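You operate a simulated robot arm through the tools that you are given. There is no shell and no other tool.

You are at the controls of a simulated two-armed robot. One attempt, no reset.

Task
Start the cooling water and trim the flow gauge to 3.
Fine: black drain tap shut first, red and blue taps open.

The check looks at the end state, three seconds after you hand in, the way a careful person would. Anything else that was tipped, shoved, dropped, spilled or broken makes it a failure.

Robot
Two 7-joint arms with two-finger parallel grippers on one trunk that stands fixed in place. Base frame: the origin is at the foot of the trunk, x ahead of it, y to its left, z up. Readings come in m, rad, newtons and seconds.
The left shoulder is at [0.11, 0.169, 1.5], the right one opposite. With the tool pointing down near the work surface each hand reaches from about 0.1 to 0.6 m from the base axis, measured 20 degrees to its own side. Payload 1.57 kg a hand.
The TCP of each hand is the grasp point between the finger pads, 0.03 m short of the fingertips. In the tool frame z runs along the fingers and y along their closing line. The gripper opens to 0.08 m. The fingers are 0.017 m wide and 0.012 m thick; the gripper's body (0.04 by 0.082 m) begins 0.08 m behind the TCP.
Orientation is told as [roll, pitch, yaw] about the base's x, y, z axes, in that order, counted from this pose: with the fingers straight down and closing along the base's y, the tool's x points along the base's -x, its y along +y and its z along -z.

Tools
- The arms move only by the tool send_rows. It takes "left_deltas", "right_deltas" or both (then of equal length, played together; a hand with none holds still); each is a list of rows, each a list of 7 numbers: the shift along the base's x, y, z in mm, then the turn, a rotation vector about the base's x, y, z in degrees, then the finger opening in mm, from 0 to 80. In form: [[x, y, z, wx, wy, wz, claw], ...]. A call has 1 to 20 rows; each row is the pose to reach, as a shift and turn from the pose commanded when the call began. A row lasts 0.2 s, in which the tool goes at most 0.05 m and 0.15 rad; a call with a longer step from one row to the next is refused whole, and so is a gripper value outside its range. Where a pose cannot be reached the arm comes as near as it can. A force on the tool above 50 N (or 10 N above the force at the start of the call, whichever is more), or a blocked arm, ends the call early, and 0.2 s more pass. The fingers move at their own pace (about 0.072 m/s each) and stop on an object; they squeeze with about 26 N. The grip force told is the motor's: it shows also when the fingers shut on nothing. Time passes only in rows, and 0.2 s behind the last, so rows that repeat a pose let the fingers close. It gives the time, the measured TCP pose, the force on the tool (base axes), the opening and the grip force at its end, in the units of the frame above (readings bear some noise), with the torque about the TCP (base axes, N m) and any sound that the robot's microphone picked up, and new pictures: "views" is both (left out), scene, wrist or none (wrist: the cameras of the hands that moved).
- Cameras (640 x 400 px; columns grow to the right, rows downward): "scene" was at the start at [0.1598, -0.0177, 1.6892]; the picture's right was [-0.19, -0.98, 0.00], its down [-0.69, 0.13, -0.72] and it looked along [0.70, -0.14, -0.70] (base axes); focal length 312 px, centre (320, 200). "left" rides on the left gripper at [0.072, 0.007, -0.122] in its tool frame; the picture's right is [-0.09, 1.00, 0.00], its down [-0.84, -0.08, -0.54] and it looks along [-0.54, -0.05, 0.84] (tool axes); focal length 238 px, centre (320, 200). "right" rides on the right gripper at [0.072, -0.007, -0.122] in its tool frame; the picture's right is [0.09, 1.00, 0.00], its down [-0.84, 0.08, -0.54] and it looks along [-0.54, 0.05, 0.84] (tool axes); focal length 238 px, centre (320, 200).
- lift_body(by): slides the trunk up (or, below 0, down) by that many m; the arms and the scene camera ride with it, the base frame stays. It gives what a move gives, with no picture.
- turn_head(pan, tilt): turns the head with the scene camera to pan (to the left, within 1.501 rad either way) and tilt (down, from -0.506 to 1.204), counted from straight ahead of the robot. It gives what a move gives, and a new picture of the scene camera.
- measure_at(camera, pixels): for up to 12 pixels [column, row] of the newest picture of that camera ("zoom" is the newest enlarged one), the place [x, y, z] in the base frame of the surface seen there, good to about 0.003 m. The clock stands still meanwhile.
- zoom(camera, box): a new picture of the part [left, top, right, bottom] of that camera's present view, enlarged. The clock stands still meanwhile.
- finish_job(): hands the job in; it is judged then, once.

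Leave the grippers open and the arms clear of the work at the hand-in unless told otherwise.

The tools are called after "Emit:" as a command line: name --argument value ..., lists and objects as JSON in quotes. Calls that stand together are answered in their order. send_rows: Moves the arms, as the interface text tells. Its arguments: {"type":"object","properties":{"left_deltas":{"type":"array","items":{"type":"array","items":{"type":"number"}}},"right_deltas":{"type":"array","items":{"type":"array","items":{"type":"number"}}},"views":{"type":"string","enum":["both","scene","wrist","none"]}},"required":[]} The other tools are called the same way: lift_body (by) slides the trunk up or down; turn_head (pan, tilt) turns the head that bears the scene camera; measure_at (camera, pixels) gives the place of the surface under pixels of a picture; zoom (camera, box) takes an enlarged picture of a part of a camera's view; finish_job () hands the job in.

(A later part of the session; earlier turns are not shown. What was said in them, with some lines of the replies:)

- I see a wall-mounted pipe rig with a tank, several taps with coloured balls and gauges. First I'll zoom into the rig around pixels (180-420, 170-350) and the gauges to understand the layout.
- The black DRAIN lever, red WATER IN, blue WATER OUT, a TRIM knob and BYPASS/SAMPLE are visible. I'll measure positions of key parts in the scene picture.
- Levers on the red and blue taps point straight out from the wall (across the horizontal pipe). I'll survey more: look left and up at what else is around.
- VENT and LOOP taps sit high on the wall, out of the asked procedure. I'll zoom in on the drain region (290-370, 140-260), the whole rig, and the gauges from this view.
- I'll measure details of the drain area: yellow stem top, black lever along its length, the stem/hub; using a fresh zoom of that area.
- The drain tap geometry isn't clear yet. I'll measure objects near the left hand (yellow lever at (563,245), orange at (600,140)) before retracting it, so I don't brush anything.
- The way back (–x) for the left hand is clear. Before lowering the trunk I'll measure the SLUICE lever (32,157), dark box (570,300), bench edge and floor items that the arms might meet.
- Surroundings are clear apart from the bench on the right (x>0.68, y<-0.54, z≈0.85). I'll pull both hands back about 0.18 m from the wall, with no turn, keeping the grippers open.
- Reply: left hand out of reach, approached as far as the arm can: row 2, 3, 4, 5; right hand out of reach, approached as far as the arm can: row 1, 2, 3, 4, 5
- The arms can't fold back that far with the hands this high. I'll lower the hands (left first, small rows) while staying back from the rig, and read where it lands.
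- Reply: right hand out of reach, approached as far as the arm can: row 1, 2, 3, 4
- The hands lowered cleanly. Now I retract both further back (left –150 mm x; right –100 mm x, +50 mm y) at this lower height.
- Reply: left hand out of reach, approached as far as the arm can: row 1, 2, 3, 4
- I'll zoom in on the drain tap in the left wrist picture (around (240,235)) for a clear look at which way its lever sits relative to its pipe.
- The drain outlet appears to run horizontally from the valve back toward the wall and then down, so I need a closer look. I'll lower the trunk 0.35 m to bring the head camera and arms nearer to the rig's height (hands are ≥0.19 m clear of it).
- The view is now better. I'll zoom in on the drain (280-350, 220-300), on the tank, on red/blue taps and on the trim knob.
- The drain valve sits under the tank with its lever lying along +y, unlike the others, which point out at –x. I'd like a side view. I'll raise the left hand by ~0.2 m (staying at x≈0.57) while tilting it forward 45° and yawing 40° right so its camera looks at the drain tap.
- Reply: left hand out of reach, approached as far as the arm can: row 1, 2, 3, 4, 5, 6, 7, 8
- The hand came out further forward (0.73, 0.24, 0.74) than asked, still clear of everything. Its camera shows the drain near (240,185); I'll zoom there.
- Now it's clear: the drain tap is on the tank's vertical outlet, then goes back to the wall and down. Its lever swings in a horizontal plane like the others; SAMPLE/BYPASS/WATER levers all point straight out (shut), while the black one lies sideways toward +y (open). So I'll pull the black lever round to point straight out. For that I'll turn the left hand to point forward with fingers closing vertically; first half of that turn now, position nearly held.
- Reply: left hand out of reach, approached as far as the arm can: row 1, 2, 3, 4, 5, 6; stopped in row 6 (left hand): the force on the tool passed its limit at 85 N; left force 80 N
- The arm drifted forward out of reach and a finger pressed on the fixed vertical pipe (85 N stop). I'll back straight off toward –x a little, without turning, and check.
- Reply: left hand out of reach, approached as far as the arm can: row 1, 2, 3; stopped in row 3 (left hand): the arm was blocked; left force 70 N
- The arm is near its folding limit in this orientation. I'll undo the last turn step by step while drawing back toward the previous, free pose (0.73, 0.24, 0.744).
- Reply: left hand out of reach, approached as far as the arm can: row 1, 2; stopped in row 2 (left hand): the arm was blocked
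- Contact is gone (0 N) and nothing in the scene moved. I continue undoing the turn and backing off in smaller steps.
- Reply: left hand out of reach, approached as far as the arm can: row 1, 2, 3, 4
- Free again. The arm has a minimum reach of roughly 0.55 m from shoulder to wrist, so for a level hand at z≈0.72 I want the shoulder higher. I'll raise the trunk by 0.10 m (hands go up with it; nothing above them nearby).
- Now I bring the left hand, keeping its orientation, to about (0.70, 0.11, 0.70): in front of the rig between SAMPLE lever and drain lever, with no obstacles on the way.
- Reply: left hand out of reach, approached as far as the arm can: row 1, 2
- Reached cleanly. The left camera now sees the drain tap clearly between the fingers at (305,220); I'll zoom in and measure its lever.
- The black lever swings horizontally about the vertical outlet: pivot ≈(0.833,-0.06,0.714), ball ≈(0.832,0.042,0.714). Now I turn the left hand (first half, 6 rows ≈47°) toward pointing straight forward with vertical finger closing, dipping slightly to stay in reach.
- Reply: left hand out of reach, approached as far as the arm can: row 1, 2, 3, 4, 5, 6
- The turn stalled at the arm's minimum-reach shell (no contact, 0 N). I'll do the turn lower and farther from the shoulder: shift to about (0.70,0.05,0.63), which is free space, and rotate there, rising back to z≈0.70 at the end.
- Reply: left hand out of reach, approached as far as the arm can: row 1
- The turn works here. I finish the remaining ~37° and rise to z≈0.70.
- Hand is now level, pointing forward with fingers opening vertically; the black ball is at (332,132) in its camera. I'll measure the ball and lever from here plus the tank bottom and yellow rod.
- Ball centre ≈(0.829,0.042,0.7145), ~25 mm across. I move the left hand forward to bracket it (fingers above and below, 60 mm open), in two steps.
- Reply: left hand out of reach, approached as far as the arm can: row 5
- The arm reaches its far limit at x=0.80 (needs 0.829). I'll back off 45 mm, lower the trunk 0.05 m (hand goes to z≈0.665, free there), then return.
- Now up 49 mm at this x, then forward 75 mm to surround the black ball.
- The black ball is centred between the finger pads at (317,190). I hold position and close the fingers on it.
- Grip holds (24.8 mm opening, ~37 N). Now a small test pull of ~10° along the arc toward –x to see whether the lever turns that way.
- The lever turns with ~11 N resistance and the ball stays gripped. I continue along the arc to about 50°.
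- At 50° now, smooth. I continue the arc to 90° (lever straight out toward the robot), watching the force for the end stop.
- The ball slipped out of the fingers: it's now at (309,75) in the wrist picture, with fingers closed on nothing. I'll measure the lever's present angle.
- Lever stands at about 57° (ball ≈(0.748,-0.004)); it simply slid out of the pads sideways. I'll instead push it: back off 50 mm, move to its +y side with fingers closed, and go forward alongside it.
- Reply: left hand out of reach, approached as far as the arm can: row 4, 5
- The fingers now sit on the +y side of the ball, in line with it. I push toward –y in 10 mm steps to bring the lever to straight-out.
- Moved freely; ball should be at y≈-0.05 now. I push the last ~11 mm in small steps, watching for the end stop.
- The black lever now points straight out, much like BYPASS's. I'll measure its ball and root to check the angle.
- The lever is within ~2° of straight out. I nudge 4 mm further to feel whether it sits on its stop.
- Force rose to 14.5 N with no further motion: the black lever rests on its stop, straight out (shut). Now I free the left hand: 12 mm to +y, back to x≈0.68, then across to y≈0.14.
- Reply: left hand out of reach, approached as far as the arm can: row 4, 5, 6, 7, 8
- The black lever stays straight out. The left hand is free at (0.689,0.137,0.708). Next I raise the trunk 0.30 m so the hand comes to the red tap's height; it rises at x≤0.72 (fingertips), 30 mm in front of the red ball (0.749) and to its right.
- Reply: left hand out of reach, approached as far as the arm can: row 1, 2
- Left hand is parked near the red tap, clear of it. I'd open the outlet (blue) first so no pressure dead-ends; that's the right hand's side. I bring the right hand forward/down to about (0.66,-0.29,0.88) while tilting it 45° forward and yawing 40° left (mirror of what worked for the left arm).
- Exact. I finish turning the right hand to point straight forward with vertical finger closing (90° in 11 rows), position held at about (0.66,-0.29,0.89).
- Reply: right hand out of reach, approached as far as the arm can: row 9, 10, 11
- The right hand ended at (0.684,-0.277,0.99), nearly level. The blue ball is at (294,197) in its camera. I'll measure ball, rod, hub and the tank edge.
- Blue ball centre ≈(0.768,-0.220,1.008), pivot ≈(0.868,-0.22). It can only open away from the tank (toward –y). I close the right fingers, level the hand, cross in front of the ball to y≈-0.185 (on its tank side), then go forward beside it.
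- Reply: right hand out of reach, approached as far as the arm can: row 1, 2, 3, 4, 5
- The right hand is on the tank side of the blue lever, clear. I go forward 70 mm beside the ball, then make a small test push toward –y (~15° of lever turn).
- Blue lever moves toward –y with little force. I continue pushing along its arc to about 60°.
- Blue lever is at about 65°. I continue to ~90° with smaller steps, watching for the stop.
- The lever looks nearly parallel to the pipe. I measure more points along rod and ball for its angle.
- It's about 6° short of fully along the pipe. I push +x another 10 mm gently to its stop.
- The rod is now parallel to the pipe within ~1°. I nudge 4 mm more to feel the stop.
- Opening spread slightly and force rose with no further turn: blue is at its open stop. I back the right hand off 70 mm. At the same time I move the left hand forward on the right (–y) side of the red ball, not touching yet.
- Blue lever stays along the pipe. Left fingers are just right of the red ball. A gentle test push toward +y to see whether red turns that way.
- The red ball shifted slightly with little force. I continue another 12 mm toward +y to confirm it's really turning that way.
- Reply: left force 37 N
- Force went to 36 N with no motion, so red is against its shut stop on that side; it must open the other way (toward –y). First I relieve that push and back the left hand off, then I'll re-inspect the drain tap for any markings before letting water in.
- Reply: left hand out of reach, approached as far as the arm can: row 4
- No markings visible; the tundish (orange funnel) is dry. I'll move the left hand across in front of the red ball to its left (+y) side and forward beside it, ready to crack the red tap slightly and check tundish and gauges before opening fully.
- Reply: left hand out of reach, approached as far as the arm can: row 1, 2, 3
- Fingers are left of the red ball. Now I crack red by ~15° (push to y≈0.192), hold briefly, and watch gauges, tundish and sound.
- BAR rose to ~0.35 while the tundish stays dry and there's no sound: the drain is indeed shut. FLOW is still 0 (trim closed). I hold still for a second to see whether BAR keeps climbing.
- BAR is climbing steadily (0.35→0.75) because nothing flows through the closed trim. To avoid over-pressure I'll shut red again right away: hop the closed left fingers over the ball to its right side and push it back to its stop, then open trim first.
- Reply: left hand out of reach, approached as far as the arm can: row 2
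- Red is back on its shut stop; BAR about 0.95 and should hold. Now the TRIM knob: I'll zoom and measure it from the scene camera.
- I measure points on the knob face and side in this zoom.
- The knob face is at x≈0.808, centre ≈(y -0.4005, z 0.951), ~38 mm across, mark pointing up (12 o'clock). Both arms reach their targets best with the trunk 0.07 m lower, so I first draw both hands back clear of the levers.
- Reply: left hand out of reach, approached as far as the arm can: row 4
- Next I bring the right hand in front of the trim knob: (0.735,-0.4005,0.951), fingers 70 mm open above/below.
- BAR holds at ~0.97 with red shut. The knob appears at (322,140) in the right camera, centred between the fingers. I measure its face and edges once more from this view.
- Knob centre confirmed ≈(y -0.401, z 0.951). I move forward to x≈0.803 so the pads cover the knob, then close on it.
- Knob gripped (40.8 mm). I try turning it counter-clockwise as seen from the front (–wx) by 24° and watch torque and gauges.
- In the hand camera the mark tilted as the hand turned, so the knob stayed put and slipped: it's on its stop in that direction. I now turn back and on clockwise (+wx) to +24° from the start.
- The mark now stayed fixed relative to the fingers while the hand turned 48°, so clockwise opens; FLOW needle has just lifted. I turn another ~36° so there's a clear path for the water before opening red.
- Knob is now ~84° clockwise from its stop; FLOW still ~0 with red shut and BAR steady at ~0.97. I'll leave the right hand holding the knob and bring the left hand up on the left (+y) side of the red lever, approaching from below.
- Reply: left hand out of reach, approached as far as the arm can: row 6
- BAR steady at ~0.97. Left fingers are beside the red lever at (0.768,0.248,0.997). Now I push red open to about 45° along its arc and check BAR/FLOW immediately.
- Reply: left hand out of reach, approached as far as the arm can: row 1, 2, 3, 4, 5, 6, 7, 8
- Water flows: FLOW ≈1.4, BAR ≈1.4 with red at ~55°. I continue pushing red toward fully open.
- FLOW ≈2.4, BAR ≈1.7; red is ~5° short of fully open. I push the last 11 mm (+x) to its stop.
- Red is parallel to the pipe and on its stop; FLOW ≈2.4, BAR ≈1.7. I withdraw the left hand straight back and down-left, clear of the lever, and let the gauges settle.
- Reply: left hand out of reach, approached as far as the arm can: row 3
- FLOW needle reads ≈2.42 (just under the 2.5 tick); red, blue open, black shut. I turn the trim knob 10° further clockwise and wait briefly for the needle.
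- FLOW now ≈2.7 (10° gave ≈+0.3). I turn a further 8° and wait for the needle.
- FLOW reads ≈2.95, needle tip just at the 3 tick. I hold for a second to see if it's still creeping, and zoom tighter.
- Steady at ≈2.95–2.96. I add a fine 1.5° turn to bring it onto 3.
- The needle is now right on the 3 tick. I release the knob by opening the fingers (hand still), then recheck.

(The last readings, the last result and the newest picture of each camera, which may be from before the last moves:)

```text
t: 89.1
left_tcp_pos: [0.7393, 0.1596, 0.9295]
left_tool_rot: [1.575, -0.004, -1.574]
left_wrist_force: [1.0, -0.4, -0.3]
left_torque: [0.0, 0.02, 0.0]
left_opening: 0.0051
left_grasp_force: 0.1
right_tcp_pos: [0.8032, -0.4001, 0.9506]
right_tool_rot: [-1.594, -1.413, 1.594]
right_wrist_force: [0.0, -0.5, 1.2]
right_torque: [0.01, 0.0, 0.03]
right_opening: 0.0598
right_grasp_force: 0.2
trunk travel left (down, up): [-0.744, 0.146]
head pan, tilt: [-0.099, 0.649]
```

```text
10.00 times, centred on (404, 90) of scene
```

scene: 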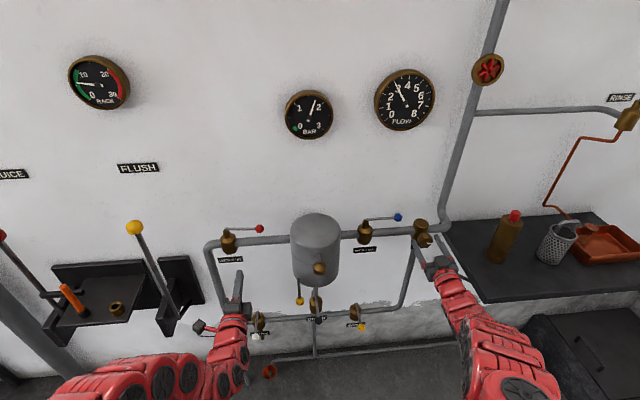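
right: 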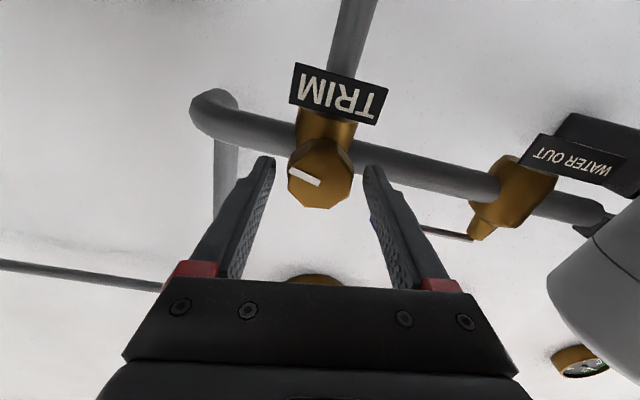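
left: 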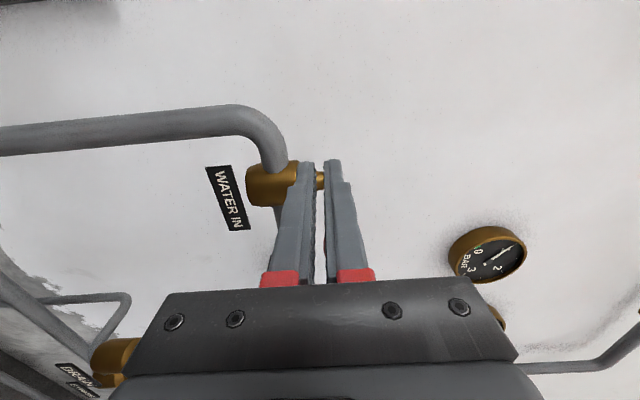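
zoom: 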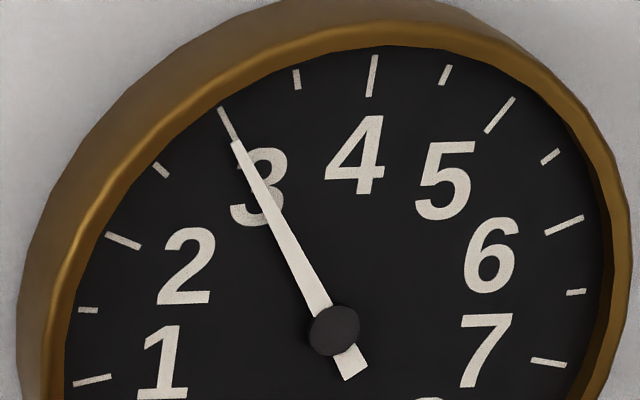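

Released cleanly; needle stays on 3. I withdraw the right hand straight back 85 mm with fingers open, and the left hand back and open too.

Emit:
send_rows --right_deltas '[[-15, 0, 0, 0, 0, 0, 60], [-35, 0, 0, 0, 0, 0, 60], [-60, 0, 0, 0, 0, 0, 70], [-85, 0, 0, 0, 0, 0, 80]]' --left_deltas '[[-10, 0, 0, 0, 0, 0, 20], [-20, 5, -5, 0, 0, 0, 40], [-35, 10, -15, 0, 0, 0, 60], [-45, 15, -25, 0, 0, 0, 80]]' --views "both"

Emit:
zoom --camera "scene" --box '[190, 200, 446, 360]'

Emit:
zoom --camera "scene" --box '[370, 64, 440, 134]'

```text
t: 90.1
left_tcp_pos: [0.6933, 0.1761, 0.9048]
left_tool_rot: [1.574, -0.003, -1.573]
left_wrist_force: [0.9, 0.0, 0.6]
left_torque: [-0.01, 0.02, 0.01]
left_opening: 0.0799
left_grasp_force: 0.1
right_tcp_pos: [0.7165, -0.4004, 0.9514]
right_tool_rot: [-1.604, -1.412, 1.6]
right_wrist_force: [-1.0, 0.0, -0.5]
right_torque: [0.01, 0.0, 0.0]
right_opening: 0.0797
right_grasp_force: 0.0
trunk travel left (down, up): [-0.744, 0.146]
head pan, tilt: [-0.099, 0.649]
```

scene: 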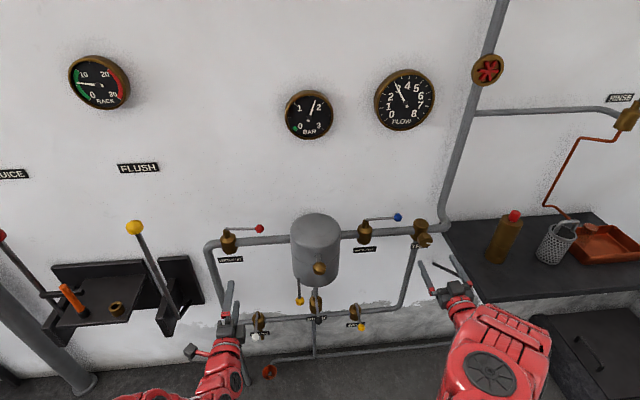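
right: 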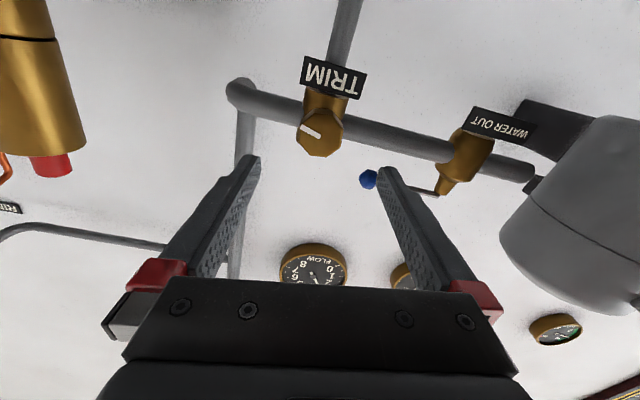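
left: 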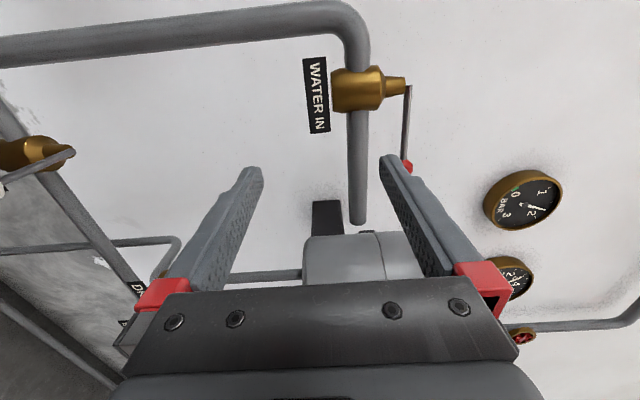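

```text
2.50 times, centred on (318, 280) of scene
```

zoom: 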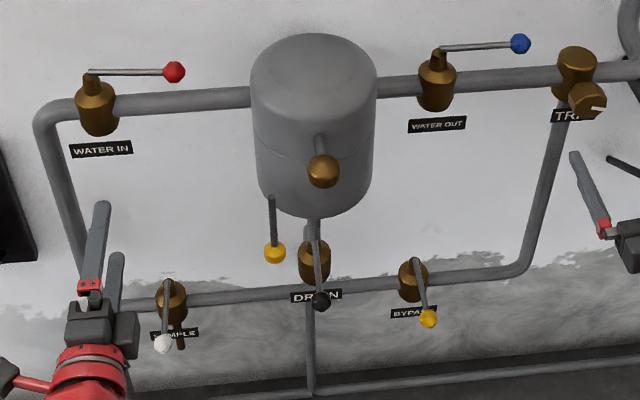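

```text
5.71 times, centred on (405, 99) of scene
```

zoom: 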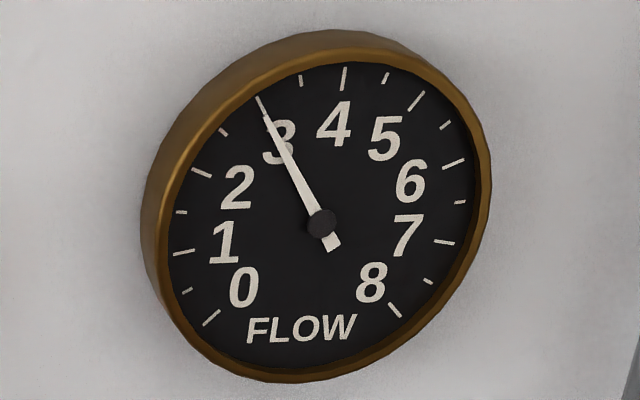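

All levers and the gauge look right: red & blue along the pipe, black/bypass/sample straight out, FLOW on 3. I retreat the right hand 50 mm more, wait a second, and verify stability plus lever positions and the FLUSH lever.

Emit:
send_rows --right_deltas '[[-20, 0, 0, 0, 0, 0, 80], [-40, 0, 0, 0, 0, 0, 80], [-50, 0, 0, 0, 0, 0, 80], [-50, 0, 0, 0, 0, 0, 80], [-50, 0, 0, 0, 0, 0, 80], [-50, 0, 0, 0, 0, 0, 80], [-50, 0, 0, 0, 0, 0, 80]]' --views "scene"

Emit:
measure_at --camera "scene" --pixels '[[134, 227], [259, 229], [240, 229], [398, 217], [380, 218], [318, 320], [361, 328], [256, 336], [299, 301], [516, 215], [550, 240]]'

Emit:
zoom --camera "scene" --box '[388, 70, 420, 110]'

Emit:
zoom --camera "scene" --box '[240, 340, 340, 392]'

```text
t: 91.7
left_tcp_pos: [0.694, 0.1745, 0.9038]
left_tool_rot: [1.574, -0.004, -1.575]
left_wrist_force: [-0.3, -0.5, -0.3]
left_torque: [0.02, -0.01, 0.02]
left_opening: 0.0799
left_grasp_force: 0.1
right_tcp_pos: [0.6667, -0.3985, 0.9504]
right_tool_rot: [-1.593, -1.415, 1.595]
right_wrist_force: [-0.5, -0.4, 0.4]
right_torque: [0.02, -0.02, -0.01]
right_opening: 0.0799
right_grasp_force: 0.0
trunk travel left (down, up): [-0.744, 0.146]
head pan, tilt: [-0.099, 0.649]
```

scene: 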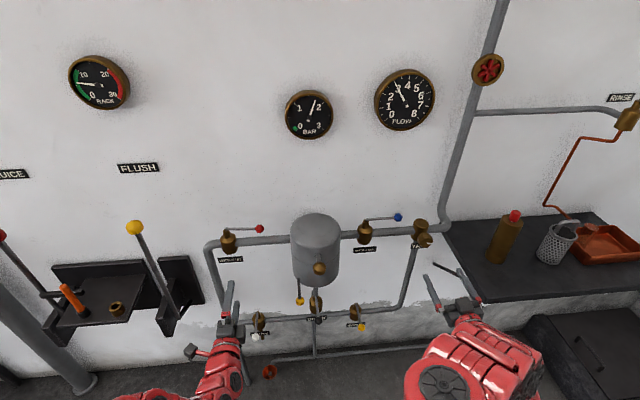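

```text
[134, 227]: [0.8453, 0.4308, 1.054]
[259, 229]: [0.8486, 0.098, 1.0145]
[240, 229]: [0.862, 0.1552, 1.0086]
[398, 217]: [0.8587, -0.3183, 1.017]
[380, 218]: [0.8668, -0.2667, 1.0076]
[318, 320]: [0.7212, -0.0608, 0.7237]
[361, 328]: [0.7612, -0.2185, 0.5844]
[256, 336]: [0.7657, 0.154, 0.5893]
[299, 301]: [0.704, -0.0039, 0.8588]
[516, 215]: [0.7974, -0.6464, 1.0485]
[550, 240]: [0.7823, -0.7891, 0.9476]
```

```text
10.00 times, centred on (404, 90) of scene
```

zoom: 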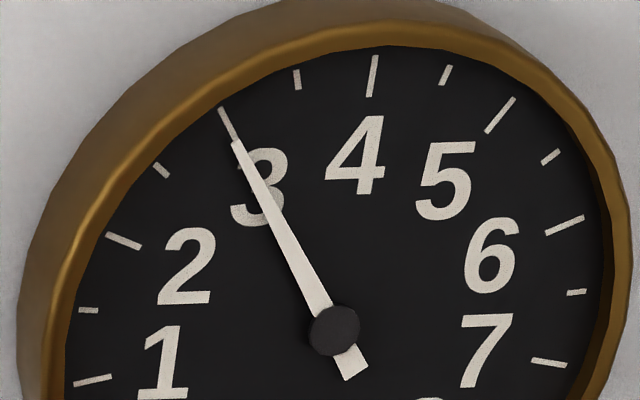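

```text
6.40 times, centred on (290, 366) of scene
```

zoom: 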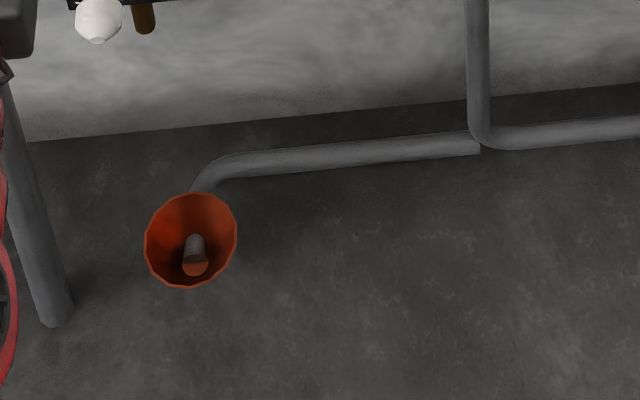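

Everything is stable: FLOW on 3, BAR ~1.7, tundish dry, red and blue along the pipe, black straight out, FLUSH/SAMPLE/BYPASS and bench items where they were; both grippers open and clear. Handing in.

Emit:
finish_job

```text
The job is handed in.
```

The cooling water is running and the flow gauge reads 3. The needle held on the 3 tick after I let go of the trim knob.

- **Taps:** I shut the black drain tap first, then opened blue and then red. All three are on their stops. The drain funnel stayed dry throughout.
- **Red tap:** I opened it slightly while the trim was still closed, and pressure climbed to about 1 bar. I shut it again, opened the trim, then opened red fully. Pressure is now steady at about 1.7 bar.
- **Contact with the rig:** While turning the left hand early on, its fingers pressed against the fixed vertical pipe on the left (85 N) before I backed off. I saw no movement or damage.
- **Everything else:** The bypass, sample and flush levers and the bench items measured where they were at the start. Both grippers are open and clear of the work.
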